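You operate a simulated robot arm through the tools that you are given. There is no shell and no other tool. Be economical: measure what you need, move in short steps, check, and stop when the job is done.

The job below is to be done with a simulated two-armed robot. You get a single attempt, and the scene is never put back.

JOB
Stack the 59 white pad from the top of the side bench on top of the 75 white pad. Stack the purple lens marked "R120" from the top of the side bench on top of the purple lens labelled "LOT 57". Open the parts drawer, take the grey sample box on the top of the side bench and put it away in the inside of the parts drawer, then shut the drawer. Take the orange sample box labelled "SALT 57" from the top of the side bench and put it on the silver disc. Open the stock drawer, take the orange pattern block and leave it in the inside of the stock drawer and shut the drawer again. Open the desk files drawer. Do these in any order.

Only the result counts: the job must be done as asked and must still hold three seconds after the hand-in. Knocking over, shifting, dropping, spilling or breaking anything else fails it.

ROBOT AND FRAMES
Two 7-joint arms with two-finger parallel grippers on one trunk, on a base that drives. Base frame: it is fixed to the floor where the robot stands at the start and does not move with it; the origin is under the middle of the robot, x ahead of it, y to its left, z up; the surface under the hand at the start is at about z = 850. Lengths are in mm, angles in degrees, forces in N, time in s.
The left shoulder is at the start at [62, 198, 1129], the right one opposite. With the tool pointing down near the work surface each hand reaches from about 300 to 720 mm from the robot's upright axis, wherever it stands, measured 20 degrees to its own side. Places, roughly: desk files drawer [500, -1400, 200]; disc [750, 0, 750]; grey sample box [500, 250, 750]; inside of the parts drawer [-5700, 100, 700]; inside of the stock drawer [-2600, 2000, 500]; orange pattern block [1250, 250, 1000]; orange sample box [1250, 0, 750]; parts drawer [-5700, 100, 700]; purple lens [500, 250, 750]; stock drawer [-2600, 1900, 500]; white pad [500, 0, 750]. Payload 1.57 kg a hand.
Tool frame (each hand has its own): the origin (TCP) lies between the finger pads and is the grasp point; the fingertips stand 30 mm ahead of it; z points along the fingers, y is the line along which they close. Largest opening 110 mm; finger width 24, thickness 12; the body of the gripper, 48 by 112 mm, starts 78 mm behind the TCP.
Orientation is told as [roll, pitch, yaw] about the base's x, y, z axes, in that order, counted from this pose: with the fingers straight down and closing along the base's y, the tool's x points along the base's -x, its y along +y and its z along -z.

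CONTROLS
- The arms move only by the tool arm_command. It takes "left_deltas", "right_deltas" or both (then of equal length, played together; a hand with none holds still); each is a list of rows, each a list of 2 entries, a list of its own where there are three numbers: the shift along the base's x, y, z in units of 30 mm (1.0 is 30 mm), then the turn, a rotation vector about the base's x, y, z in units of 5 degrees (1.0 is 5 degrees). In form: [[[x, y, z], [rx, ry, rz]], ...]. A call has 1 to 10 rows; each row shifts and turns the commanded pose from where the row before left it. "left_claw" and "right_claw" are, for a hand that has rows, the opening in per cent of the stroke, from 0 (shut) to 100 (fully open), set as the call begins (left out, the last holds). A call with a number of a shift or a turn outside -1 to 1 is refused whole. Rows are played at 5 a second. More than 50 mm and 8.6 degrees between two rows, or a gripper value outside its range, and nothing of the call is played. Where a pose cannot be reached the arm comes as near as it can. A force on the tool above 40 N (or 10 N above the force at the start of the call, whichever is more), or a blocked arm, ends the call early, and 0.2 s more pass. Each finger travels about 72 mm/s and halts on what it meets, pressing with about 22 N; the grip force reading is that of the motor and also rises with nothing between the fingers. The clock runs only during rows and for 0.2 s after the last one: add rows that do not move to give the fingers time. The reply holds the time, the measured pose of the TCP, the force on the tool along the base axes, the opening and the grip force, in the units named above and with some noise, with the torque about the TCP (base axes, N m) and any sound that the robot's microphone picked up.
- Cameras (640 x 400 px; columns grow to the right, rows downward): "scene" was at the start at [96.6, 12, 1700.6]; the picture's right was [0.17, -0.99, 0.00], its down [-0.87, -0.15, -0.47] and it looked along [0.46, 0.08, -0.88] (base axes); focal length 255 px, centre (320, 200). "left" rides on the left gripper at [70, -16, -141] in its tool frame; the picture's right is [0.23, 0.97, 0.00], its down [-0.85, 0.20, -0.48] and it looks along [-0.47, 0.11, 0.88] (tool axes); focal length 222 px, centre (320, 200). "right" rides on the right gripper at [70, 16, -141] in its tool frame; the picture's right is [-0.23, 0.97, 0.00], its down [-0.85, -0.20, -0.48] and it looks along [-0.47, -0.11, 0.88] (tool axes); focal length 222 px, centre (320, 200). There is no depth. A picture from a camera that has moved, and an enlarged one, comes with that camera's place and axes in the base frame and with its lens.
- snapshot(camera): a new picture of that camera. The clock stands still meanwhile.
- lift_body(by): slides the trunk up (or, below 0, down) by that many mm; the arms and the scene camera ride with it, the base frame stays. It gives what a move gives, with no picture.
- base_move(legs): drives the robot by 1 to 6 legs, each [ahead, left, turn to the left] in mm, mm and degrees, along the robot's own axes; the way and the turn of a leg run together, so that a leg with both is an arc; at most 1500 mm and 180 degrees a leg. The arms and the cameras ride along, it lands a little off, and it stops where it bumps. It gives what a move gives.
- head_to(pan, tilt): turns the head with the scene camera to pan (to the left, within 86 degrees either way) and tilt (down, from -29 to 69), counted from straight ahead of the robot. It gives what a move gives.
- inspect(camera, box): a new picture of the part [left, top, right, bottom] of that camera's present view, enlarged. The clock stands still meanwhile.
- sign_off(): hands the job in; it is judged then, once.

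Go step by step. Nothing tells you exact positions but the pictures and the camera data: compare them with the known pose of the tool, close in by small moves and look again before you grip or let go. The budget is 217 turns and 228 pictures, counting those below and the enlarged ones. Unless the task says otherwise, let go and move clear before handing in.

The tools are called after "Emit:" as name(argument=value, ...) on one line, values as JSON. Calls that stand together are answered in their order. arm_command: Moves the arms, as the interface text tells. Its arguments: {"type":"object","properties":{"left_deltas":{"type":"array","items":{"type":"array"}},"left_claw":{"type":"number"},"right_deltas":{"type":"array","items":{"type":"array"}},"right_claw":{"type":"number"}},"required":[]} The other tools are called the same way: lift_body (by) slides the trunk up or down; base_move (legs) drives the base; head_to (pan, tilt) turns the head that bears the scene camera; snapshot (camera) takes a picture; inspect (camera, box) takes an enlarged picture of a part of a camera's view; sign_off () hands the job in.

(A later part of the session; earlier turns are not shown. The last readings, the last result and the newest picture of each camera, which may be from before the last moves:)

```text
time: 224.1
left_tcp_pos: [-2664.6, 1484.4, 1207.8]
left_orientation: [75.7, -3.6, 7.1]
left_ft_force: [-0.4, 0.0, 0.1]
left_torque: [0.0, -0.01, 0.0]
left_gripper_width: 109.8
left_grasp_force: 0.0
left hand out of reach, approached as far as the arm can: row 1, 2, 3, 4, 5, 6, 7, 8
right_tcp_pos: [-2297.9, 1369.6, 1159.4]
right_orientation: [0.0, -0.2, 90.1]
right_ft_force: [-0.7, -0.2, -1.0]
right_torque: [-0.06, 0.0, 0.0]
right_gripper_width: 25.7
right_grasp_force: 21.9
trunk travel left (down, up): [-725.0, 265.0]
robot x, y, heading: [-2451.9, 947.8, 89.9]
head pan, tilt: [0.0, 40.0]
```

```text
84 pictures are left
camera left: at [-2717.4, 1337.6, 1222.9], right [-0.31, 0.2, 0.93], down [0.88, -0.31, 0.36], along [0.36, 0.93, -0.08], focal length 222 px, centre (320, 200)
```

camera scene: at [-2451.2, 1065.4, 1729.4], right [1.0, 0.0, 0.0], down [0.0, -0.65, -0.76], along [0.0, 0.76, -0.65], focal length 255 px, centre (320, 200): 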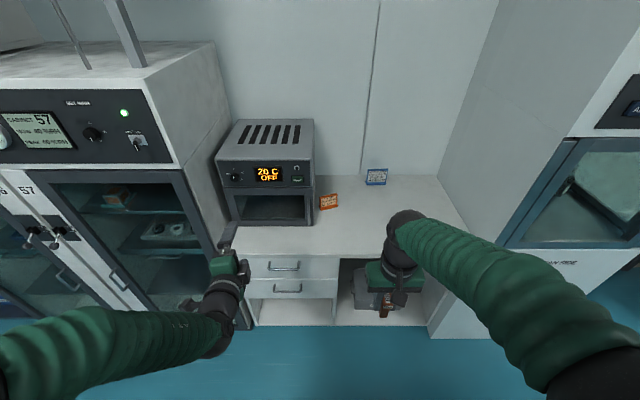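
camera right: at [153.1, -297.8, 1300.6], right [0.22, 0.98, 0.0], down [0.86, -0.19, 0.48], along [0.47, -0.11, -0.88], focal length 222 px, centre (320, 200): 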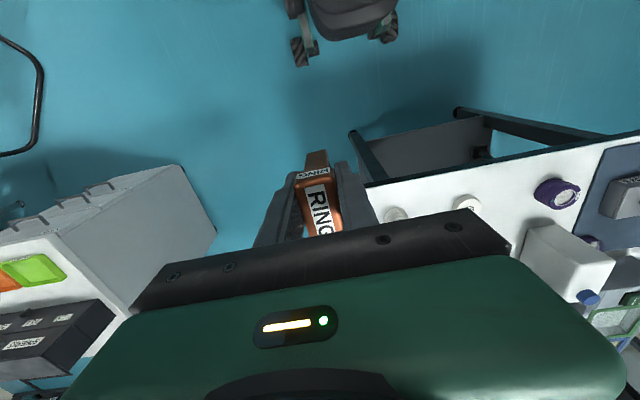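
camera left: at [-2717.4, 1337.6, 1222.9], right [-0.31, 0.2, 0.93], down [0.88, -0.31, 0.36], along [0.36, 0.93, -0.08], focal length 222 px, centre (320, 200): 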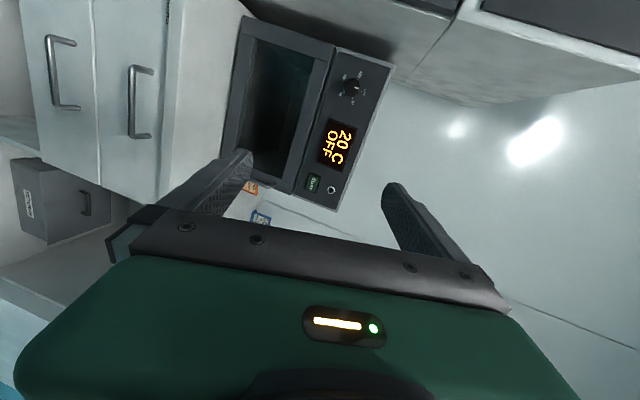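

I lower the trunk in two moves and finish the rotation.

Emit:
lift_body(by=-400)

Emit:
lift_body(by=-120)

Emit:
arm_command(left_deltas=[[[0.5, -0.5, 0], [0.95, 0.2, -0.45]], [[0.5, -0.5, 0], [0.95, 0.2, -0.45]], [[0.5, 0, -0.5], [0.9, 0.2, -0.45]], [[0.3, 0, -0.5], [0, 0, 0]], [[0, 0, 0], [0, 0, 0]]])

Emit:
snapshot(camera="left")

Emit:
inspect(camera="scene", box=[200, 180, 420, 330])

```text
time: 228.0
left_tcp_pos: [-2666.4, 1483.6, 807.8]
left_orientation: [75.5, -3.6, 7.1]
left_ft_force: [-0.4, 0.7, -0.1]
left_torque: [-0.05, -0.03, -0.01]
left_gripper_width: 109.8
left_grasp_force: 0.1
right_tcp_pos: [-2301.3, 1367.3, 760.9]
right_orientation: [0.1, -0.3, 90.1]
right_ft_force: [0.8, -0.7, -0.8]
right_torque: [0.03, 0.03, -0.02]
right_gripper_width: 25.5
right_grasp_force: 22.1
trunk travel left (down, up): [-325.0, 665.0]
robot x, y, heading: [-2454.7, 948.6, 90.0]
head pan, tilt: [0.0, 40.0]
```

```text
time: 229.5
left_tcp_pos: [-2667.6, 1483.4, 687.4]
left_orientation: [75.8, -3.6, 7.1]
left_ft_force: [-0.4, 1.0, -0.7]
left_torque: [0.02, -0.01, -0.02]
left_gripper_width: 109.9
left_grasp_force: 0.1
right_tcp_pos: [-2300.1, 1367.0, 639.4]
right_orientation: [0.1, -0.3, 90.1]
right_ft_force: [0.2, 0.0, -0.7]
right_torque: [0.01, -0.02, 0.04]
right_gripper_width: 25.7
right_grasp_force: 22.2
trunk travel left (down, up): [-205.0, 785.0]
robot x, y, heading: [-2453.7, 943.6, 89.7]
head pan, tilt: [0.0, 40.0]
```

```text
time: 230.7
left_tcp_pos: [-2614.1, 1488.0, 761.7]
left_orientation: [89.7, -1.5, -0.1]
left_ft_force: [0.6, 0.0, -0.7]
left_torque: [0.02, 0.02, 0.02]
left_gripper_width: 110.0
left_grasp_force: 0.1
left hand out of reach, approached as far as the arm can: row 1, 2, 3, 4
right_tcp_pos: [-2302.4, 1368.4, 639.6]
right_orientation: [0.0, -0.2, 90.1]
right_ft_force: [-0.2, 0.2, -1.3]
right_torque: [-0.02, -0.02, 0.01]
right_gripper_width: 25.6
right_grasp_force: 22.0
trunk travel left (down, up): [-205.0, 785.0]
robot x, y, heading: [-2452.0, 947.9, 89.9]
head pan, tilt: [0.0, 40.0]
```

```text
83 pictures are left
camera left: at [-2684.4, 1346.4, 744.6], right [-0.25, 0.01, 0.97], down [0.85, -0.48, 0.22], along [0.47, 0.88, 0.12], focal length 222 px, centre (320, 200)
```

left: 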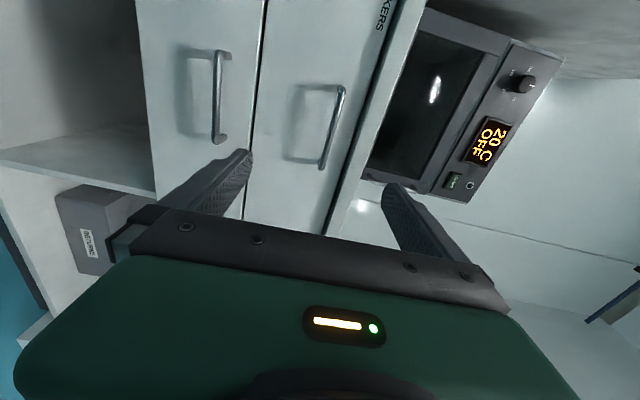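

```text
2.67 times, centred on (310, 255) of scene
camera zoom: at [-2454.6, 1062.9, 1209.5], right [1.0, 0.0, 0.0], down [0.0, -0.64, -0.76], along [0.0, 0.76, -0.64], focal length 681 px, centre (347, 53)
```

zoom: 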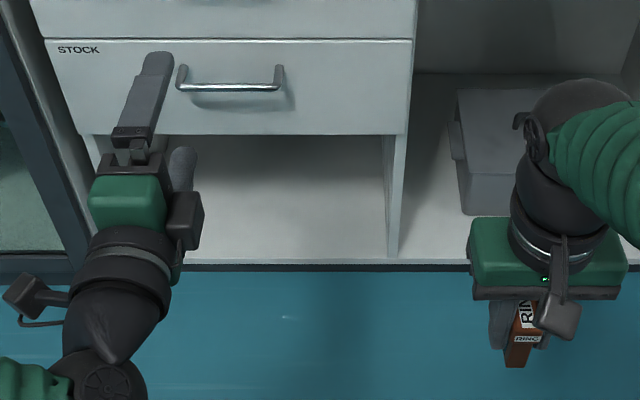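

The bar is at about (-2616, 1732, 588). I lower the hand to that height, then approach.

Emit:
arm_command(left_deltas=[[[0, 0, -1], [0, 0.1, 0]], [[0, 0, -1], [0, 0.1, 0]], [[0, 0, -1], [0, 0.1, 0]], [[0, 0, -1], [0, 0, 0]], [[0, 0, -1], [0, 0, 0]], [[0, 0, -0.7], [0, 0, 0]], [[0, 1, 0], [0, 0, 0]], [[0, 1, 0], [0, 0, 0]], [[0, 1, 0], [0, 0, 0]], [[0, 1, 0], [0, 0, 0]]], left_claw=70)

Emit:
snapshot(camera="left")

Emit:
inspect(camera="scene", box=[200, 180, 420, 330])

```text
time: 232.9
left_tcp_pos: [-2611.1, 1554.1, 776.5]
left_orientation: [89.6, -0.1, -0.1]
left_ft_force: [0.2, 0.6, -0.9]
left_torque: [-0.03, -0.01, -0.01]
left_gripper_width: 76.8
left_grasp_force: 0.1
left hand out of reach, approached as far as the arm can: row 1, 2, 3, 4, 5, 6, 7, 8, 9, 10
right_tcp_pos: [-2300.4, 1368.3, 639.5]
right_orientation: [0.0, -0.3, 90.1]
right_ft_force: [1.2, 0.5, -0.5]
right_torque: [-0.06, -0.01, 0.0]
right_gripper_width: 25.4
right_grasp_force: 21.8
trunk travel left (down, up): [-205.0, 785.0]
robot x, y, heading: [-2453.4, 942.1, 90.0]
head pan, tilt: [0.0, 40.0]
```

```text
81 pictures are left
camera left: at [-2682.3, 1413.4, 761.2], right [-0.23, 0.01, 0.97], down [0.85, -0.48, 0.2], along [0.47, 0.88, 0.1], focal length 222 px, centre (320, 200)
```

left: 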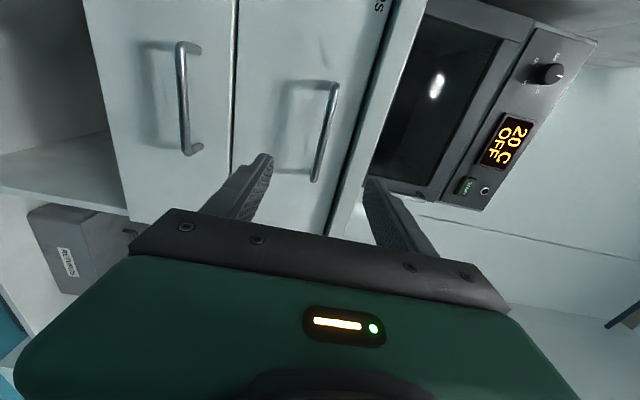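

```text
2.67 times, centred on (310, 255) of scene
camera zoom: at [-2454.5, 1063.0, 1209.5], right [1.0, 0.0, 0.0], down [0.0, -0.64, -0.76], along [0.0, 0.76, -0.64], focal length 681 px, centre (347, 53)
```

zoom: 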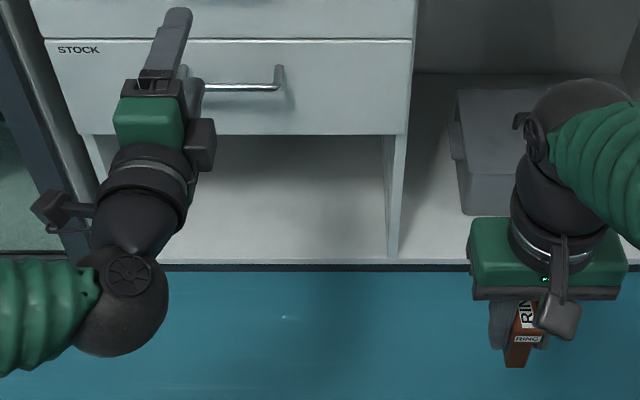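

The arm can't go lower in this configuration, so I lower the trunk 185 mm instead and approach with the base.

Emit:
lift_body(by=-188)

Emit:
base_move(legs=[[100, 0, 0]])

Emit:
snapshot(camera="left")

Emit:
inspect(camera="scene", box=[180, 130, 400, 280])

```text
time: 234.9
left_tcp_pos: [-2611.7, 1553.3, 589.2]
left_orientation: [89.6, 0.0, -0.2]
left_ft_force: [0.3, -0.5, 0.0]
left_torque: [0.03, -0.02, -0.02]
left_gripper_width: 76.9
left_grasp_force: 0.0
right_tcp_pos: [-2301.3, 1366.8, 453.1]
right_orientation: [0.0, -0.3, 90.0]
right_ft_force: [-0.3, 0.7, -0.7]
right_torque: [-0.01, 0.0, -0.03]
right_gripper_width: 25.4
right_grasp_force: 22.0
trunk travel left (down, up): [-17.0, 973.0]
robot x, y, heading: [-2454.3, 945.5, 90.3]
head pan, tilt: [0.0, 40.0]
```

```text
time: 236.1
left_tcp_pos: [-2612.0, 1653.2, 588.6]
left_orientation: [89.6, 0.0, -0.2]
left_ft_force: [-0.4, 0.0, -0.8]
left_torque: [-0.02, -0.01, 0.02]
left_gripper_width: 77.0
left_grasp_force: 0.0
right_tcp_pos: [-2302.1, 1469.3, 453.3]
right_orientation: [0.0, -0.3, 90.2]
right_ft_force: [-0.1, 0.8, -0.8]
right_torque: [0.02, 0.02, -0.01]
right_gripper_width: 26.0
right_grasp_force: 22.1
trunk travel left (down, up): [-17.0, 973.0]
robot x, y, heading: [-2453.8, 1043.2, 90.0]
head pan, tilt: [0.0, 40.0]
```

```text
79 pictures are left
camera left: at [-2682.9, 1513.2, 573.0], right [-0.23, 0.01, 0.97], down [0.85, -0.48, 0.2], along [0.47, 0.88, 0.1], focal length 222 px, centre (320, 200)
```

left: 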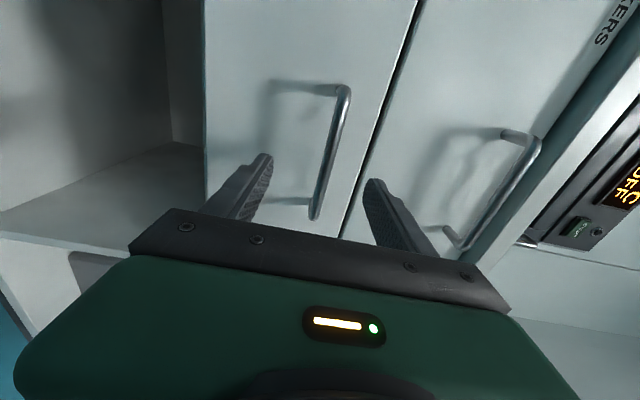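

```text
2.67 times, centred on (290, 205) of scene
camera zoom: at [-2454.8, 1163.1, 1021.5], right [1.0, 0.0, 0.0], down [0.0, -0.64, -0.76], along [0.0, 0.76, -0.64], focal length 681 px, centre (400, 187)
```

zoom: 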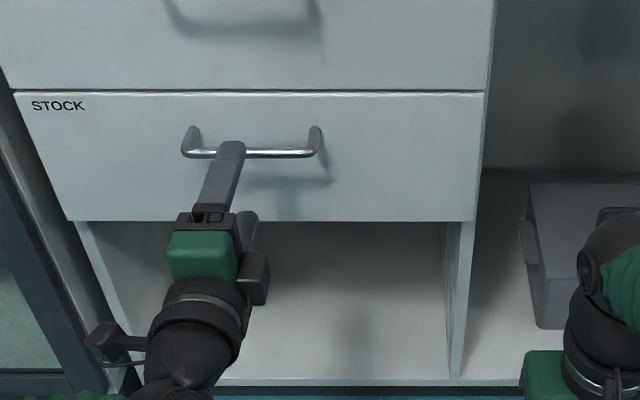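

Aligned with the bar. I approach 55 mm more and check.

Emit:
base_move(legs=[[55, 0, 0]])

Emit:
snapshot(camera="left")

Emit:
inspect(camera="scene", box=[200, 130, 340, 260])

```text
time: 237.0
left_tcp_pos: [-2613.2, 1708.7, 589.0]
left_orientation: [89.7, -0.1, -0.1]
left_ft_force: [0.4, 0.5, -1.0]
left_torque: [0.01, 0.03, 0.0]
left_gripper_width: 77.0
left_grasp_force: 0.0
right_tcp_pos: [-2300.8, 1522.6, 452.6]
right_orientation: [0.0, -0.2, 90.2]
right_ft_force: [-0.4, 0.1, -0.5]
right_torque: [0.01, 0.03, 0.02]
right_gripper_width: 25.8
right_grasp_force: 22.0
trunk travel left (down, up): [-17.0, 973.0]
robot x, y, heading: [-2455.4, 1104.8, 90.2]
head pan, tilt: [0.0, 40.0]
```

```text
77 pictures are left
camera left: at [-2683.2, 1568.5, 573.4], right [-0.23, 0.01, 0.97], down [0.85, -0.48, 0.2], along [0.47, 0.88, 0.1], focal length 222 px, centre (320, 200)
```

left: 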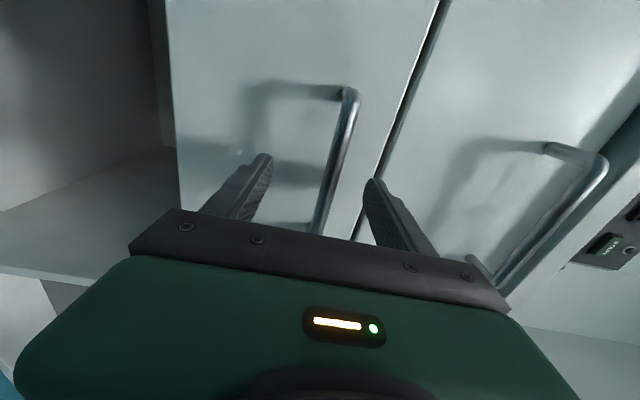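

```text
3.08 times, centred on (270, 195) of scene
camera zoom: at [-2455.0, 1219.0, 1021.5], right [1.0, 0.0, 0.0], down [0.0, -0.64, -0.76], along [0.0, 0.76, -0.64], focal length 786 px, centre (474, 215)
```

zoom: 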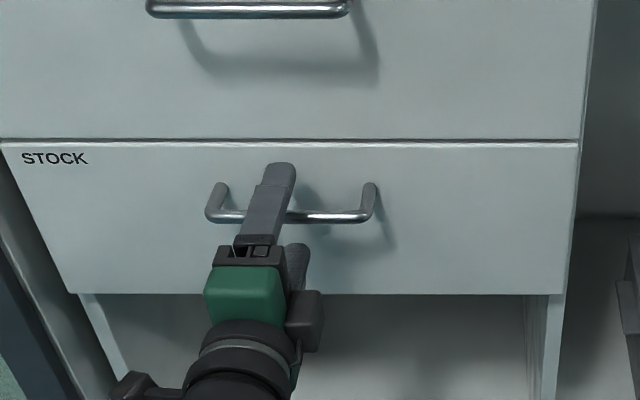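

Emit:
base_move(legs=[[20, 0, 0]])

Emit:
arm_command(left_deltas=[[[0, 0, 0.2], [0, 0, 0]], [[0, 0, 0], [0, 0, 0]], [[0, 0, 0], [0, 0, 0]], [[0, 0, 0], [0, 0, 0]], [[0, 0, 0], [0, 0, 0]], [[0, 0, 0], [0, 0, 0]]], left_claw=0)

Emit:
snapshot(camera="left")

```text
time: 237.8
left_tcp_pos: [-2612.9, 1729.2, 588.3]
left_orientation: [89.7, -0.1, -0.1]
left_ft_force: [0.5, 0.3, 0.4]
left_torque: [-0.03, -0.03, 0.0]
left_gripper_width: 77.2
left_grasp_force: 0.1
right_tcp_pos: [-2301.1, 1543.0, 453.9]
right_orientation: [0.0, -0.4, 90.1]
right_ft_force: [-0.1, -1.1, -1.4]
right_torque: [0.0, 0.01, -0.01]
right_gripper_width: 25.5
right_grasp_force: 22.1
trunk travel left (down, up): [-17.0, 973.0]
robot x, y, heading: [-2456.2, 1122.8, 90.1]
head pan, tilt: [0.0, 40.0]
```

```text
time: 239.2
left_tcp_pos: [-2612.9, 1728.4, 595.4]
left_orientation: [89.6, 0.0, -0.2]
left_ft_force: [0.5, -3.1, -5.1]
left_torque: [0.05, 0.01, 0.12]
left_gripper_width: 12.0
left_grasp_force: 29.3
right_tcp_pos: [-2301.2, 1543.6, 453.4]
right_orientation: [0.1, -0.4, 90.3]
right_ft_force: [0.5, -0.4, -0.7]
right_torque: [-0.02, -0.02, 0.0]
right_gripper_width: 25.5
right_grasp_force: 21.6
trunk travel left (down, up): [-17.0, 973.0]
robot x, y, heading: [-2454.4, 1122.3, 90.0]
head pan, tilt: [0.0, 40.0]
```

```text
75 pictures are left
camera left: at [-2683.1, 1587.4, 579.4], right [-0.23, 0.0, 0.97], down [0.85, -0.48, 0.2], along [0.47, 0.88, 0.1], focal length 222 px, centre (320, 200)
```

left: 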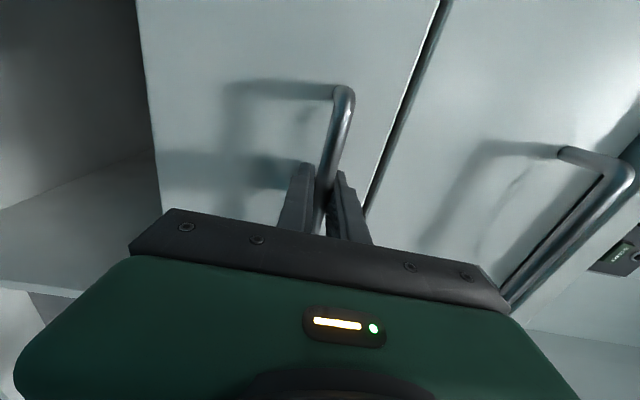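

The bar is gripped (12 mm). I pull the drawer open with the base.

Emit:
base_move(legs=[[-150, 0, 0]])

Emit:
base_move(legs=[[-140, 0, 0]])

Emit:
snapshot(camera="scene")

```text
time: 240.6
left_tcp_pos: [-2612.7, 1580.2, 596.8]
left_orientation: [89.8, -0.1, -0.3]
left_ft_force: [-5.7, -0.8, -4.0]
left_torque: [-0.02, 0.06, 0.31]
left_gripper_width: 11.8
left_grasp_force: 29.1
right_tcp_pos: [-2301.8, 1394.5, 453.7]
right_orientation: [0.0, -0.3, 90.1]
right_ft_force: [0.0, -0.1, -0.6]
right_torque: [-0.01, 0.01, 0.01]
right_gripper_width: 25.7
right_grasp_force: 21.8
trunk travel left (down, up): [-17.0, 973.0]
robot x, y, heading: [-2453.3, 972.0, 90.2]
head pan, tilt: [0.0, 40.0]
```

```text
time: 241.9
left_tcp_pos: [-2613.1, 1438.0, 594.6]
left_orientation: [89.9, -0.1, -0.1]
left_ft_force: [-4.6, -0.3, -9.0]
left_torque: [0.04, 0.04, -0.04]
left_gripper_width: 11.6
left_grasp_force: 28.9
right_tcp_pos: [-2301.5, 1253.0, 453.6]
right_orientation: [0.0, -0.4, 90.1]
right_ft_force: [0.0, 0.5, -1.3]
right_torque: [-0.05, 0.02, 0.02]
right_gripper_width: 25.5
right_grasp_force: 21.8
trunk travel left (down, up): [-17.0, 973.0]
robot x, y, heading: [-2451.7, 833.7, 89.8]
head pan, tilt: [0.0, 40.0]
```

```text
74 pictures are left
camera scene: at [-2455.8, 950.7, 1021.3], right [1.0, 0.0, 0.0], down [0.0, -0.65, -0.76], along [0.0, 0.76, -0.65], focal length 255 px, centre (320, 200)
```

scene: 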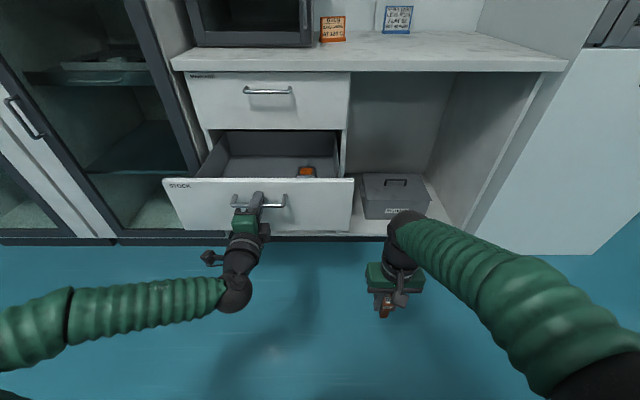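

The drawer is open about 290 mm with free space inside. I release the handle, back off, raise the trunk and reposition for the right hand.

Emit:
arm_command(left_deltas=[[[0, 0, 0], [0, 0, 0]], [[0, 0, 0], [0, 0, 0]], [[0, 0, 0], [0, 0, 0]]], left_claw=70)

Emit:
base_move(legs=[[-120, 0, 0]])

Emit:
lift_body(by=340)

Emit:
arm_command(left_deltas=[[[0, -1, 0], [0, 0, 0]], [[0, -1, 0], [0, 0, 0]], [[0, -1, 0], [0, 0, 0]], [[0, -1, 0], [0, 0, 0]], [[0, -1, 0], [0, 0, 0]]])

Emit:
base_move(legs=[[0, 260, 0], [300, 0, 0]])

Emit:
snapshot(camera="scene")

```text
time: 242.7
left_tcp_pos: [-2612.6, 1437.4, 595.7]
left_orientation: [90.0, 0.1, -0.2]
left_ft_force: [0.5, -0.4, 0.0]
left_torque: [-0.01, 0.02, -0.01]
left_gripper_width: 77.2
left_grasp_force: 0.1
right_tcp_pos: [-2301.4, 1251.8, 453.5]
right_orientation: [0.1, -0.6, 90.1]
right_ft_force: [0.3, 0.3, -0.1]
right_torque: [0.0, -0.01, 0.02]
right_gripper_width: 25.6
right_grasp_force: 21.8
trunk travel left (down, up): [-17.0, 973.0]
robot x, y, heading: [-2450.5, 832.1, 90.0]
head pan, tilt: [0.0, 40.0]
```

```text
time: 244.0
left_tcp_pos: [-2612.8, 1316.6, 597.0]
left_orientation: [89.9, 0.0, 0.0]
left_ft_force: [0.0, 0.3, 0.1]
left_torque: [-0.01, 0.03, 0.01]
left_gripper_width: 77.0
left_grasp_force: 0.0
right_tcp_pos: [-2301.3, 1132.5, 454.6]
right_orientation: [0.1, -0.6, 90.2]
right_ft_force: [-0.1, 0.5, -0.3]
right_torque: [-0.01, -0.01, -0.03]
right_gripper_width: 25.5
right_grasp_force: 21.5
trunk travel left (down, up): [-17.0, 973.0]
robot x, y, heading: [-2451.8, 716.5, 89.9]
head pan, tilt: [0.0, 40.0]
```

```text
time: 247.3
left_tcp_pos: [-2613.2, 1316.8, 937.4]
left_orientation: [89.9, 0.1, -0.1]
left_ft_force: [0.3, -0.2, 0.4]
left_torque: [0.04, 0.02, -0.02]
left_gripper_width: 77.0
left_grasp_force: 0.0
right_tcp_pos: [-2302.4, 1132.7, 794.4]
right_orientation: [0.0, -0.7, 90.3]
right_ft_force: [0.6, -0.1, -0.9]
right_torque: [-0.05, 0.01, -0.02]
right_gripper_width: 25.4
right_grasp_force: 21.7
trunk travel left (down, up): [-357.0, 633.0]
robot x, y, heading: [-2454.2, 713.4, 90.2]
head pan, tilt: [0.0, 40.0]
```

```text
time: 248.5
left_tcp_pos: [-2594.8, 1230.0, 968.0]
left_orientation: [89.9, -0.1, 0.0]
left_ft_force: [-0.3, -0.9, 1.4]
left_torque: [0.03, 0.01, 0.01]
left_gripper_width: 76.8
left_grasp_force: 0.1
left hand out of reach, approached as far as the arm can: row 3, 4, 5
right_tcp_pos: [-2301.1, 1132.4, 794.4]
right_orientation: [0.1, -0.6, 90.2]
right_ft_force: [1.1, 0.0, 0.3]
right_torque: [-0.01, 0.0, 0.0]
right_gripper_width: 25.4
right_grasp_force: 22.1
trunk travel left (down, up): [-357.0, 633.0]
robot x, y, heading: [-2454.3, 711.1, 90.0]
head pan, tilt: [0.0, 40.0]
```

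```text
time: 252.0
left_tcp_pos: [-2853.5, 1532.2, 967.1]
left_orientation: [89.7, -0.2, -0.1]
left_ft_force: [-0.2, 0.3, 0.6]
left_torque: [-0.01, 0.01, 0.03]
left_gripper_width: 76.9
left_grasp_force: 0.0
right_tcp_pos: [-2558.6, 1434.8, 794.7]
right_orientation: [0.0, -0.5, 90.2]
right_ft_force: [-0.1, -0.4, -1.0]
right_torque: [-0.02, 0.01, 0.0]
right_gripper_width: 25.8
right_grasp_force: 21.5
trunk travel left (down, up): [-357.0, 633.0]
robot x, y, heading: [-2709.2, 1019.2, 90.3]
head pan, tilt: [0.0, 40.0]
```

```text
73 pictures are left
camera scene: at [-2712.5, 1132.3, 1361.4], right [1.0, 0.0, 0.0], down [0.0, -0.64, -0.76], along [0.0, 0.76, -0.64], focal length 255 px, centre (320, 200)
```

scene: 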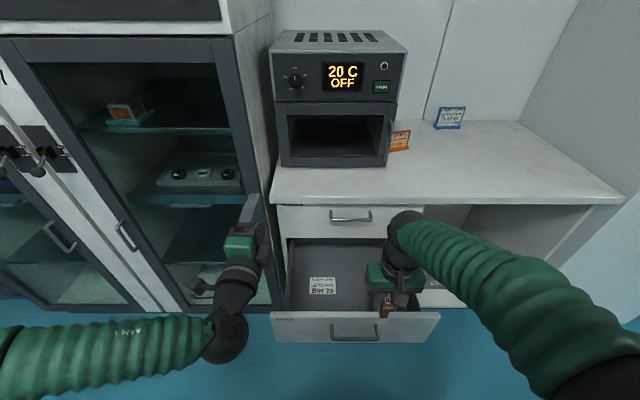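

The drawer interior is visible. I bring the RING block above its middle and look.

Emit:
arm_command(right_deltas=[[[-0.3, 1, 0], [0, 0, 0]], [[-0.3, 1, 0], [0, 0, 0]], [[-0.3, 1, 0], [0, 0, 0]], [[-0.3, 1, 0], [0, 0, 0]], [[-0.3, 1, 0], [0, 0, 0]], [[-0.3, 0.8, 0], [0, 0, 0]], [[0, 0, 0], [0, 0, 0]]])

Emit:
snapshot(camera="right")

Emit:
inspect(camera="scene", box=[260, 200, 460, 350])

```text
time: 253.6
left_tcp_pos: [-2851.8, 1532.1, 967.9]
left_orientation: [90.0, 0.0, 0.0]
left_ft_force: [0.5, 0.7, -0.5]
left_torque: [0.0, -0.03, -0.02]
left_gripper_width: 77.0
left_grasp_force: 0.1
right_tcp_pos: [-2611.7, 1608.0, 794.5]
right_orientation: [0.0, -0.6, 90.0]
right_ft_force: [-0.5, -0.5, -0.9]
right_torque: [-0.01, 0.0, -0.01]
right_gripper_width: 25.7
right_grasp_force: 21.8
trunk travel left (down, up): [-357.0, 633.0]
robot x, y, heading: [-2710.3, 1017.8, 90.2]
head pan, tilt: [0.0, 40.0]
```

```text
72 pictures are left
camera right: at [-2628.0, 1536.8, 935.1], right [-0.97, 0.22, 0.0], down [0.2, 0.85, 0.49], along [0.11, 0.48, -0.87], focal length 222 px, centre (320, 200)
```

right: 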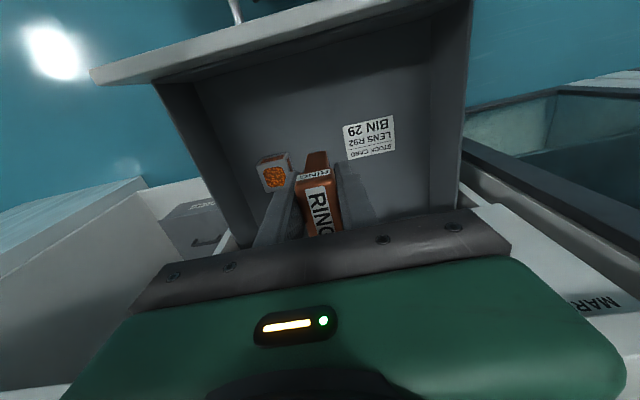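

```text
2.67 times, centred on (360, 275) of scene
camera zoom: at [-2711.1, 1131.6, 1361.5], right [1.0, 0.0, 0.0], down [0.0, -0.64, -0.76], along [0.0, 0.76, -0.64], focal length 681 px, centre (213, 0)
```

zoom: 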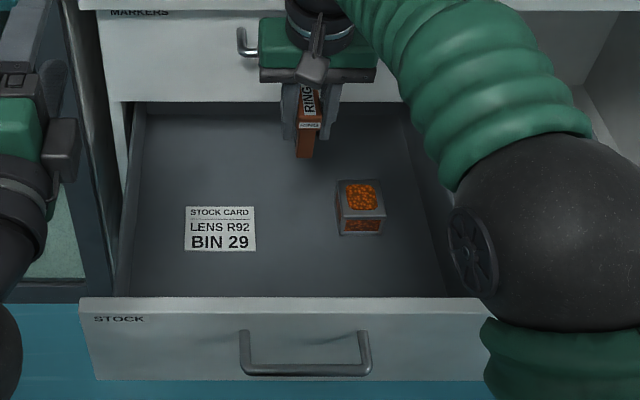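

The drawer holds a card (left) and a small cube (right); the middle is free. I shift slightly back and lower.

Emit:
arm_command(right_deltas=[[[0, 1, 0], [0, 0, 0]], [[0, 0, -1], [0, 0, 0]], [[0, 0, -1], [0, 0, 0]], [[0, 0, -1], [0, 0, 0]], [[0, 0, -1], [0, 0, 0]], [[0, 0, -1], [0, 0, 0]], [[0, 0, -1], [0, 0, 0]], [[0, 0, -1], [0, 0, 0]], [[0, 0, 0], [0, 0, 0]]])

Emit:
snapshot(camera="scene")

Emit:
snapshot(camera="right")

```text
time: 255.6
left_tcp_pos: [-2852.1, 1531.9, 968.1]
left_orientation: [89.9, -0.1, -0.1]
left_ft_force: [-0.2, -0.3, 0.3]
left_torque: [-0.01, 0.0, 0.0]
left_gripper_width: 77.1
left_grasp_force: 0.0
right_tcp_pos: [-2611.8, 1636.4, 583.1]
right_orientation: [0.0, -0.7, 90.1]
right_ft_force: [-1.3, -0.9, -0.2]
right_torque: [0.02, -0.02, -0.01]
right_gripper_width: 25.8
right_grasp_force: 22.2
trunk travel left (down, up): [-357.0, 633.0]
robot x, y, heading: [-2708.6, 1013.6, 89.9]
head pan, tilt: [0.0, 40.0]
```

```text
70 pictures are left
camera scene: at [-2711.2, 1132.1, 1361.5], right [1.0, 0.0, 0.0], down [0.0, -0.64, -0.76], along [0.0, 0.76, -0.64], focal length 255 px, centre (320, 200)
```

scene: 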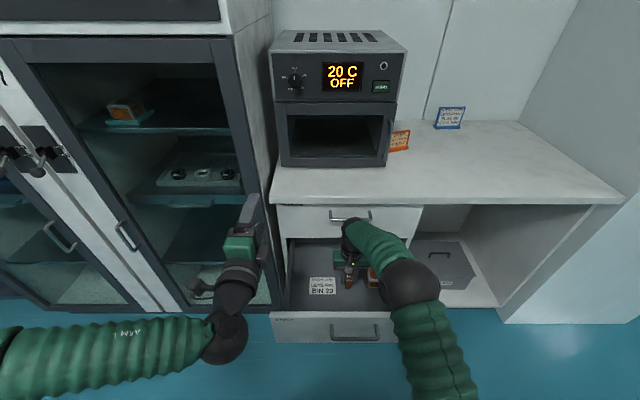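

```text
69 pictures are left
camera right: at [-2629.3, 1566.3, 724.2], right [-0.97, 0.22, 0.0], down [0.2, 0.85, 0.49], along [0.11, 0.48, -0.87], focal length 222 px, centre (320, 200)
```

right: 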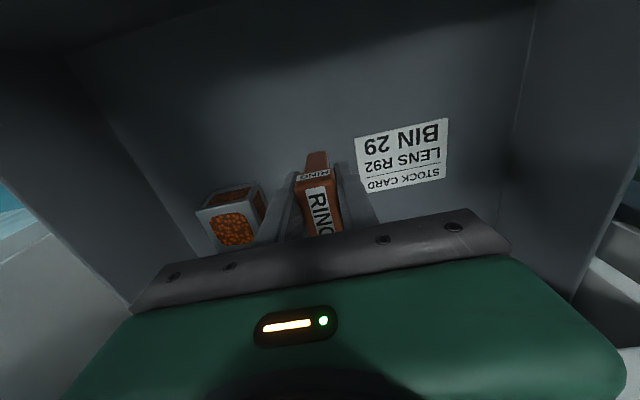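

Emit:
arm_command(right_deltas=[[[0, 0, -0.8], [0, 0, 0]], [[0, 0, -0.7], [0, 0, 0]], [[0, 0, -0.3], [0, 0, 0]], [[0, 0, -0.2], [0, 0, 0]], [[0, 0, 0], [0, 0, 0]]])

Emit:
snapshot(camera="right")

```text
time: 256.8
left_tcp_pos: [-2852.4, 1530.7, 968.2]
left_orientation: [90.1, 0.0, -0.1]
left_ft_force: [-0.5, 0.5, 0.5]
left_torque: [0.01, 0.02, -0.01]
left_gripper_width: 77.1
left_grasp_force: 0.0
right_tcp_pos: [-2611.8, 1637.0, 527.1]
right_orientation: [0.0, -0.8, 90.0]
right_ft_force: [0.1, 1.1, 13.9]
right_torque: [-0.15, -0.03, 0.02]
right_gripper_width: 25.4
right_grasp_force: 21.6
trunk travel left (down, up): [-357.0, 633.0]
robot x, y, heading: [-2713.0, 1012.7, 90.1]
head pan, tilt: [0.0, 40.0]
```

```text
68 pictures are left
camera right: at [-2629.0, 1565.5, 667.3], right [-0.97, 0.22, 0.0], down [0.2, 0.85, 0.49], along [0.11, 0.48, -0.87], focal length 222 px, centre (320, 200)
```

right: 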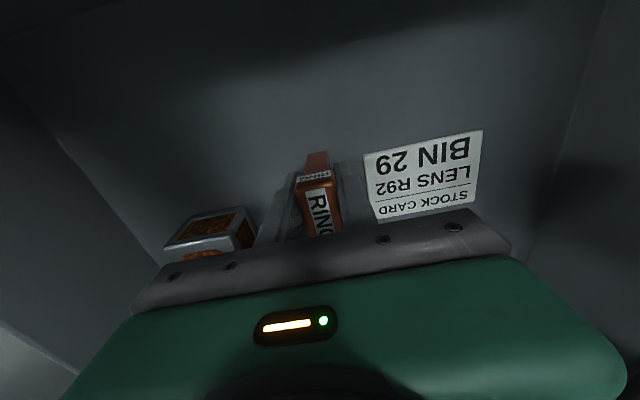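

RING touches the drawer bottom. Release, rise and check.

Emit:
arm_command(right_deltas=[[[0, 0, 0.05], [0, 0, 0]], [[0, 0, 0], [0, 0, 0]], [[0, 0, 0], [0, 0, 0]]], right_claw=55)

Emit:
arm_command(right_deltas=[[[0, 0, 0.5], [0, 0, 0]], [[0, 0, 1], [0, 0, 0]], [[0, 0, 1], [0, 0, 0]], [[0, 0, 1], [0, 0, 0]], [[0, 0, 1], [0, 0, 0]], [[0, 0, 1], [0, 0, 0]], [[0, 0, 1], [0, 0, 0]], [[0, -1, 1], [0, 0, 0]], [[0, -1, 0], [0, 0, 0]], [[0, -1, 0], [0, 0, 0]]])

Emit:
arm_command(right_deltas=[[[0.5, -1, 0], [0, 0, 0]], [[0.5, -1, 0], [0, 0, 0]], [[0.5, -1, 0], [0, 0, 0]], [[0.5, -1, 0], [0, 0, 0]], [[0.5, -1, 0], [0, 0, 0]]], right_claw=0)

Emit:
snapshot(camera="scene")

```text
time: 257.6
left_tcp_pos: [-2852.1, 1531.5, 967.8]
left_orientation: [89.9, 0.0, -0.1]
left_ft_force: [0.5, -0.4, 0.5]
left_torque: [0.0, -0.01, -0.01]
left_gripper_width: 77.0
left_grasp_force: 0.1
right_tcp_pos: [-2611.7, 1637.9, 527.6]
right_orientation: [-0.1, -0.5, 90.2]
right_ft_force: [0.1, -0.4, 0.5]
right_torque: [-0.02, 0.02, 0.04]
right_gripper_width: 60.5
right_grasp_force: 0.1
trunk travel left (down, up): [-357.0, 633.0]
robot x, y, heading: [-2710.9, 1015.2, 90.0]
head pan, tilt: [0.0, 40.0]
```

```text
time: 259.8
left_tcp_pos: [-2851.6, 1531.0, 968.4]
left_orientation: [90.0, 0.0, -0.1]
left_ft_force: [0.3, 0.1, -0.8]
left_torque: [-0.01, -0.01, 0.02]
left_gripper_width: 77.1
left_grasp_force: 0.1
right_tcp_pos: [-2610.5, 1547.4, 753.9]
right_orientation: [0.0, -0.7, 90.2]
right_ft_force: [0.9, -0.3, -0.2]
right_torque: [0.0, 0.02, 0.01]
right_gripper_width: 60.3
right_grasp_force: 0.1
trunk travel left (down, up): [-357.0, 633.0]
robot x, y, heading: [-2712.1, 1013.4, 90.2]
head pan, tilt: [0.0, 40.0]
```

```text
time: 261.0
left_tcp_pos: [-2851.0, 1531.1, 967.6]
left_orientation: [90.1, 0.0, -0.1]
left_ft_force: [-1.1, 0.5, -0.6]
left_torque: [0.03, -0.01, 0.01]
left_gripper_width: 77.1
left_grasp_force: 0.1
right_tcp_pos: [-2535.3, 1395.7, 753.5]
right_orientation: [0.1, -0.7, 90.2]
right_ft_force: [1.7, -0.4, 0.4]
right_torque: [0.03, 0.04, -0.03]
right_gripper_width: 0.0
right_grasp_force: 21.3
trunk travel left (down, up): [-357.0, 633.0]
robot x, y, heading: [-2713.4, 1009.1, 90.0]
head pan, tilt: [0.0, 40.0]
```

```text
67 pictures are left
camera scene: at [-2710.4, 1129.8, 1361.7], right [1.0, 0.0, 0.0], down [0.0, -0.64, -0.77], along [0.0, 0.77, -0.64], focal length 255 px, centre (320, 200)
```

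scene: 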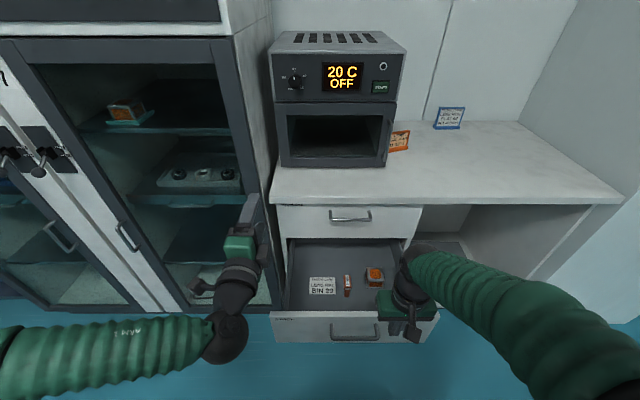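

RING stands in the drawer. To shut it I'll push the handle with the left hand's closed horizontal fingers: back off, realign and lower the trunk.

Emit:
base_move(legs=[[-300, 0, 0], [0, -239, 0]])

Emit:
lift_body(by=-355)

Emit:
arm_command(left_deltas=[[[0, 0.5, -0.3], [0, 0, 0]], [[0, 0.5, -0.3], [0, 0, 0]], [[0, 0.5, 0], [0, 0, 0]], [[0, 0, 0], [0, 0, 0]], [[0, 0, 0], [0, 0, 0]], [[0, 0, 0], [0, 0, 0]]], left_claw=0)

Emit:
snapshot(camera="scene")

```text
time: 264.4
left_tcp_pos: [-2624.5, 1235.0, 967.3]
left_orientation: [89.9, -0.4, 0.1]
left_ft_force: [-0.1, 0.6, -0.2]
left_torque: [0.03, -0.01, -0.02]
left_gripper_width: 77.1
left_grasp_force: 0.0
right_tcp_pos: [-2305.6, 1100.2, 752.3]
right_orientation: [-0.3, -0.6, 90.5]
right_ft_force: [-0.3, 0.7, 0.0]
right_torque: [0.02, -0.02, 0.0]
right_gripper_width: 0.0
right_grasp_force: 22.1
trunk travel left (down, up): [-357.0, 633.0]
robot x, y, heading: [-2478.4, 717.5, 90.4]
head pan, tilt: [0.0, 40.0]
```

```text
time: 267.9
left_tcp_pos: [-2618.6, 1234.5, 614.7]
left_orientation: [89.9, 0.0, 0.1]
left_ft_force: [0.6, -0.8, 0.0]
left_torque: [0.01, -0.05, 0.0]
left_gripper_width: 77.1
left_grasp_force: 0.0
right_tcp_pos: [-2302.1, 1098.7, 397.7]
right_orientation: [0.0, -0.7, 90.4]
right_ft_force: [0.3, 0.0, 0.4]
right_torque: [0.01, 0.02, 0.0]
right_gripper_width: 0.0
right_grasp_force: 21.0
trunk travel left (down, up): [-2.0, 988.0]
robot x, y, heading: [-2478.4, 716.6, 90.3]
head pan, tilt: [0.0, 40.0]
```

```text
time: 269.2
left_tcp_pos: [-2618.7, 1278.6, 593.9]
left_orientation: [89.9, 0.0, 0.1]
left_ft_force: [-0.3, -0.1, -1.2]
left_torque: [0.0, 0.01, 0.03]
left_gripper_width: 0.2
left_grasp_force: 20.9
right_tcp_pos: [-2303.6, 1099.1, 397.4]
right_orientation: [0.1, -0.7, 90.3]
right_ft_force: [0.2, -0.5, -0.9]
right_torque: [0.0, 0.0, -0.01]
right_gripper_width: 0.1
right_grasp_force: 20.8
trunk travel left (down, up): [-2.0, 988.0]
robot x, y, heading: [-2474.5, 713.3, 90.3]
head pan, tilt: [0.0, 40.0]
```

```text
66 pictures are left
camera scene: at [-2477.3, 833.7, 1006.5], right [1.0, 0.0, 0.0], down [0.0, -0.64, -0.77], along [0.0, 0.77, -0.64], focal length 255 px, centre (320, 200)
```

scene: 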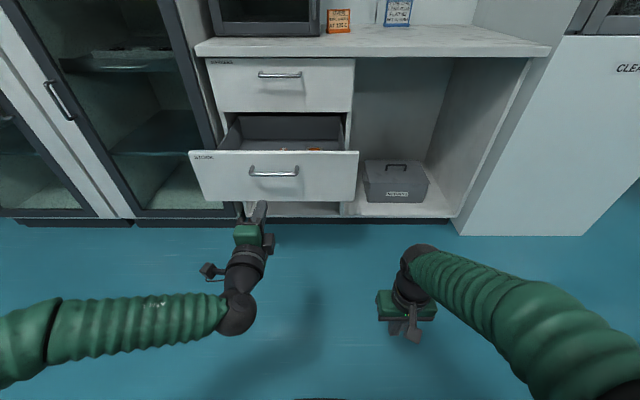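

Aligned with the handle. I drive forward to push the drawer in.

Emit:
base_move(legs=[[250, 0, -0.3]])

Emit:
base_move(legs=[[140, 0, 0]])

Emit:
inspect(camera="scene", box=[180, 100, 400, 260])

```text
time: 271.1
left_tcp_pos: [-2616.5, 1527.2, 594.1]
left_orientation: [89.9, 0.1, -0.1]
left_ft_force: [0.5, 0.5, -0.5]
left_torque: [-0.01, 0.01, 0.01]
left_gripper_width: 0.1
left_grasp_force: 21.4
right_tcp_pos: [-2301.6, 1346.6, 397.6]
right_orientation: [0.1, -0.7, 90.3]
right_ft_force: [0.2, 0.0, -0.7]
right_torque: [0.0, 0.01, -0.02]
right_gripper_width: 0.0
right_grasp_force: 21.4
trunk travel left (down, up): [-2.0, 988.0]
robot x, y, heading: [-2473.6, 965.1, 90.1]
head pan, tilt: [0.0, 40.0]
```

```text
time: 272.4
left_tcp_pos: [-2618.0, 1666.2, 595.2]
left_orientation: [90.0, 0.1, 0.2]
left_ft_force: [-0.5, -0.2, 0.1]
left_torque: [-0.03, 0.02, 0.0]
left_gripper_width: 0.0
left_grasp_force: 21.2
right_tcp_pos: [-2303.1, 1485.7, 398.4]
right_orientation: [0.1, -0.6, 90.4]
right_ft_force: [0.5, 0.0, 0.5]
right_torque: [0.01, -0.04, 0.02]
right_gripper_width: 0.0
right_grasp_force: 22.1
trunk travel left (down, up): [-2.0, 988.0]
robot x, y, heading: [-2477.5, 1105.6, 90.4]
head pan, tilt: [0.0, 40.0]
```

```text
2.50 times, centred on (290, 180) of scene
camera zoom: at [-2478.0, 1221.4, 1006.5], right [1.0, 0.0, 0.0], down [0.0, -0.64, -0.77], along [0.0, 0.77, -0.64], focal length 638 px, centre (395, 250)
```

zoom: 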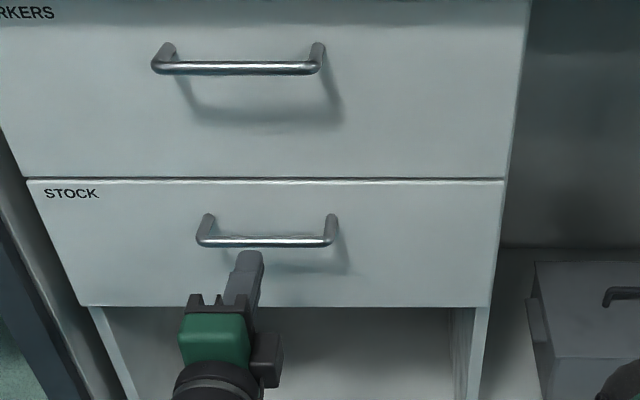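

Emit:
base_move(legs=[[25, 0, 0]])

Emit:
base_move(legs=[[12, 0, 0]])

Emit:
inspect(camera="scene", box=[180, 100, 400, 260])

```text
time: 273.3
left_tcp_pos: [-2618.3, 1684.9, 595.2]
left_orientation: [90.0, 0.1, 0.1]
left_ft_force: [0.5, -0.3, -0.3]
left_torque: [-0.01, 0.02, -0.01]
left_gripper_width: 0.2
left_grasp_force: 21.5
right_tcp_pos: [-2304.3, 1509.3, 398.0]
right_orientation: [0.1, -0.7, 90.4]
right_ft_force: [0.4, -0.3, 1.0]
right_torque: [-0.01, -0.01, 0.0]
right_gripper_width: 0.0
right_grasp_force: 21.9
trunk travel left (down, up): [-2.0, 988.0]
robot x, y, heading: [-2476.6, 1127.1, 90.2]
head pan, tilt: [0.0, 40.0]
stopped in leg 1: the force on the tool passed its limit at 80 N (the readings are from after the stop); the commanded pose is now the measured one
```

```text
time: 274.0
left_tcp_pos: [-2619.0, 1686.5, 594.4]
left_orientation: [90.1, 0.3, 0.1]
left_ft_force: [-2.4, -16.4, 4.2]
left_torque: [0.11, -0.02, 0.27]
left_gripper_width: 0.2
left_grasp_force: 21.6
right_tcp_pos: [-2303.9, 1510.4, 398.8]
right_orientation: [0.0, -0.8, 90.5]
right_ft_force: [0.3, -0.3, 0.1]
right_torque: [0.02, 0.0, -0.01]
right_gripper_width: 0.1
right_grasp_force: 21.4
trunk travel left (down, up): [-2.0, 988.0]
robot x, y, heading: [-2478.9, 1129.1, 90.2]
head pan, tilt: [0.0, 40.0]
stopped in leg 1: the force on the tool passed its limit at 66 N (the readings are from after the stop); the commanded pose is now the measured one
```

```text
2.50 times, centred on (290, 180) of scene
camera zoom: at [-2478.4, 1244.3, 1006.8], right [1.0, 0.0, 0.0], down [0.0, -0.64, -0.77], along [0.0, 0.77, -0.64], focal length 638 px, centre (395, 250)
```

zoom: 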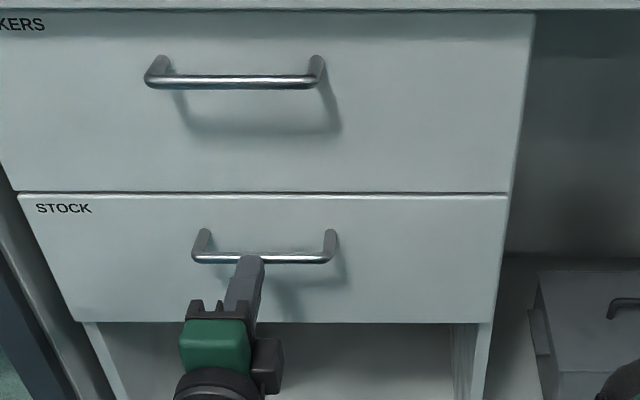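

The stock drawer is shut against its stop. Now for the grey box: back off, raise the trunk, and return to the bench.

Emit:
base_move(legs=[[-260, 0, 0]])

Emit:
lift_body(by=400)

Emit:
lift_body(by=308)

Emit:
base_move(legs=[[0, 0, -90.3], [1250, 0, 0], [1200, 0, 0], [0, -430, 0]])

Emit:
head_to(pan=0, tilt=58)

Emit:
snapshot(camera="scene")

```text
time: 275.9
left_tcp_pos: [-2618.7, 1424.5, 592.7]
left_orientation: [89.7, 0.1, 0.4]
left_ft_force: [-0.1, -0.2, 0.6]
left_torque: [-0.01, -0.01, 0.0]
left_gripper_width: 0.0
left_grasp_force: 21.8
right_tcp_pos: [-2303.4, 1251.1, 397.0]
right_orientation: [0.0, -0.7, 90.7]
right_ft_force: [0.3, 1.1, -0.2]
right_torque: [0.03, 0.03, 0.01]
right_gripper_width: 0.0
right_grasp_force: 20.7
trunk travel left (down, up): [-2.0, 988.0]
robot x, y, heading: [-2479.3, 871.7, 90.4]
head pan, tilt: [0.0, 40.0]
```

```text
time: 279.7
left_tcp_pos: [-2619.1, 1424.6, 993.6]
left_orientation: [89.9, 0.3, 0.4]
left_ft_force: [0.4, -0.1, -0.4]
left_torque: [0.02, 0.01, -0.01]
left_gripper_width: 0.0
left_grasp_force: 21.3
right_tcp_pos: [-2303.8, 1250.5, 798.8]
right_orientation: [0.2, -0.8, 90.7]
right_ft_force: [-0.6, 0.2, -1.1]
right_torque: [0.02, 0.01, -0.02]
right_gripper_width: 0.0
right_grasp_force: 21.7
trunk travel left (down, up): [-402.0, 588.0]
robot x, y, heading: [-2474.7, 868.7, 90.4]
head pan, tilt: [0.0, 40.0]
```

```text
time: 282.8
left_tcp_pos: [-2619.4, 1424.8, 1301.8]
left_orientation: [89.9, 0.2, 0.4]
left_ft_force: [0.5, 0.1, -0.5]
left_torque: [-0.01, 0.02, 0.01]
left_gripper_width: 0.0
left_grasp_force: 21.5
right_tcp_pos: [-2304.4, 1252.3, 1106.1]
right_orientation: [0.1, -0.8, 90.7]
right_ft_force: [-0.3, -0.1, -0.2]
right_torque: [-0.03, -0.01, -0.02]
right_gripper_width: 0.3
right_grasp_force: 21.5
trunk travel left (down, up): [-710.0, 280.0]
robot x, y, heading: [-2476.9, 870.0, 90.5]
head pan, tilt: [0.0, 40.0]
```

```text
time: 300.7
left_tcp_pos: [500.5, 631.0, 1300.1]
left_orientation: [89.9, 0.1, -88.7]
left_ft_force: [0.1, -0.3, -0.6]
left_torque: [-0.02, 0.02, -0.01]
left_gripper_width: 0.1
left_grasp_force: 20.9
right_tcp_pos: [331.9, 311.2, 1107.0]
right_orientation: [-0.1, -0.8, 1.6]
right_ft_force: [-0.7, 0.7, -0.1]
right_torque: [-0.02, -0.02, 0.01]
right_gripper_width: 0.0
right_grasp_force: 20.7
trunk travel left (down, up): [-710.0, 280.0]
robot x, y, heading: [-51.1, 475.1, 1.4]
head pan, tilt: [0.0, 40.0]
```

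```text
time: 301.5
left_tcp_pos: [499.3, 628.4, 1301.3]
left_orientation: [89.9, 0.2, -88.7]
left_ft_force: [0.7, 0.3, -0.1]
left_torque: [0.05, -0.01, 0.01]
left_gripper_width: 0.0
left_grasp_force: 21.0
right_tcp_pos: [331.7, 309.8, 1106.5]
right_orientation: [0.0, -0.7, 1.6]
right_ft_force: [-0.5, 0.2, 0.0]
right_torque: [0.0, 0.04, -0.04]
right_gripper_width: 0.1
right_grasp_force: 21.4
trunk travel left (down, up): [-710.0, 280.0]
robot x, y, heading: [-53.5, 476.8, 1.5]
head pan, tilt: [0.0, 58.0]
```

```text
63 pictures are left
camera scene: at [48.4, 478.5, 1690.2], right [0.02, -1.0, 0.0], down [-0.85, -0.02, -0.53], along [0.53, 0.01, -0.85], focal length 255 px, centre (320, 200)
```

scene: 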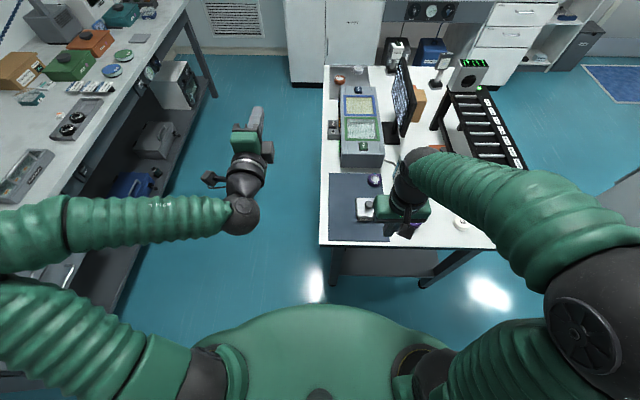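

The right hand is right in line with the grey box. I open it and move above for a look.

Emit:
arm_command(right_deltas=[[[1, 0, 0], [0, 0, -0.3]], [[1, 0, 0], [0, 0, 0]], [[1, 0, 0], [0, 0, 0]], [[1, 0, 0], [0, 0, 0]], [[1, 0, 0], [0, 0, 0]], [[0.8, 0, -0.5], [0, 0, 0]], [[0, 0, -0.5], [0, 0, 0]], [[0, 0, 0], [0, 0, 0]]], right_claw=100)

Emit:
snapshot(camera="right")

```text
time: 303.3
left_tcp_pos: [499.0, 626.1, 1302.3]
left_orientation: [89.9, 0.2, -88.6]
left_ft_force: [0.1, -0.1, 0.3]
left_torque: [0.0, -0.03, -0.02]
left_gripper_width: 0.0
left_grasp_force: 21.4
right_tcp_pos: [502.6, 308.9, 1076.9]
right_orientation: [0.2, -0.8, 0.1]
right_ft_force: [0.0, 0.1, 0.7]
right_torque: [0.0, 0.01, -0.01]
right_gripper_width: 110.0
right_grasp_force: 0.1
trunk travel left (down, up): [-710.0, 280.0]
robot x, y, heading: [-55.9, 471.3, 1.4]
head pan, tilt: [0.0, 58.0]
```

```text
62 pictures are left
camera right: at [430.2, 324.4, 1217.4], right [0.23, 0.97, 0.01], down [0.85, -0.2, 0.49], along [0.48, -0.11, -0.87], focal length 222 px, centre (320, 200)
```

right: 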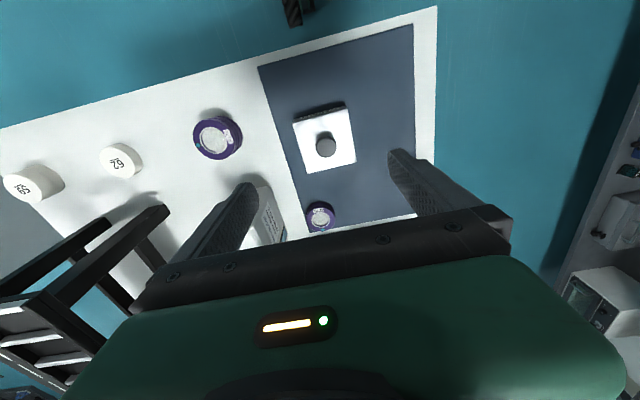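

The grey box is centred at about (514, 313), square to the hand. Descend in steps.

Emit:
arm_command(right_deltas=[[[0.4, 0.14, -0.8], [0, 0, 0]], [[0, 0, -1], [0, 0.15, 0]], [[0, 0, -1], [0, 0, 0]], [[0, 0, -1], [0, 0, 0]], [[0, 0, -0.7], [0, 0, 0]], [[0, 0, 0], [0, 0, 0]]])

Emit:
snapshot(camera="right")

```text
time: 304.7
left_tcp_pos: [498.3, 625.9, 1302.2]
left_orientation: [89.9, 0.2, -88.7]
left_ft_force: [1.1, 0.0, 0.5]
left_torque: [0.01, -0.02, -0.01]
left_gripper_width: 0.0
left_grasp_force: 21.1
right_tcp_pos: [515.4, 313.5, 941.1]
right_orientation: [0.1, -0.1, 0.1]
right_ft_force: [0.6, 0.1, 0.7]
right_torque: [-0.03, -0.01, -0.01]
right_gripper_width: 110.0
right_grasp_force: 0.1
trunk travel left (down, up): [-710.0, 280.0]
robot x, y, heading: [-50.6, 473.4, 1.3]
head pan, tilt: [0.0, 58.0]
```

```text
61 pictures are left
camera right: at [444.7, 329.2, 1081.5], right [0.23, 0.97, 0.0], down [0.85, -0.2, 0.48], along [0.47, -0.11, -0.88], focal length 222 px, centre (320, 200)
```

right: 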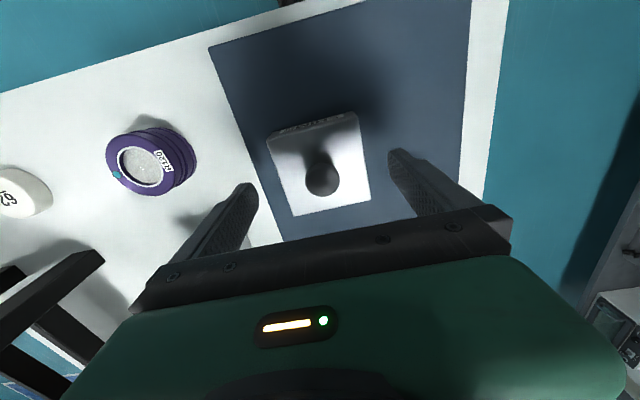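

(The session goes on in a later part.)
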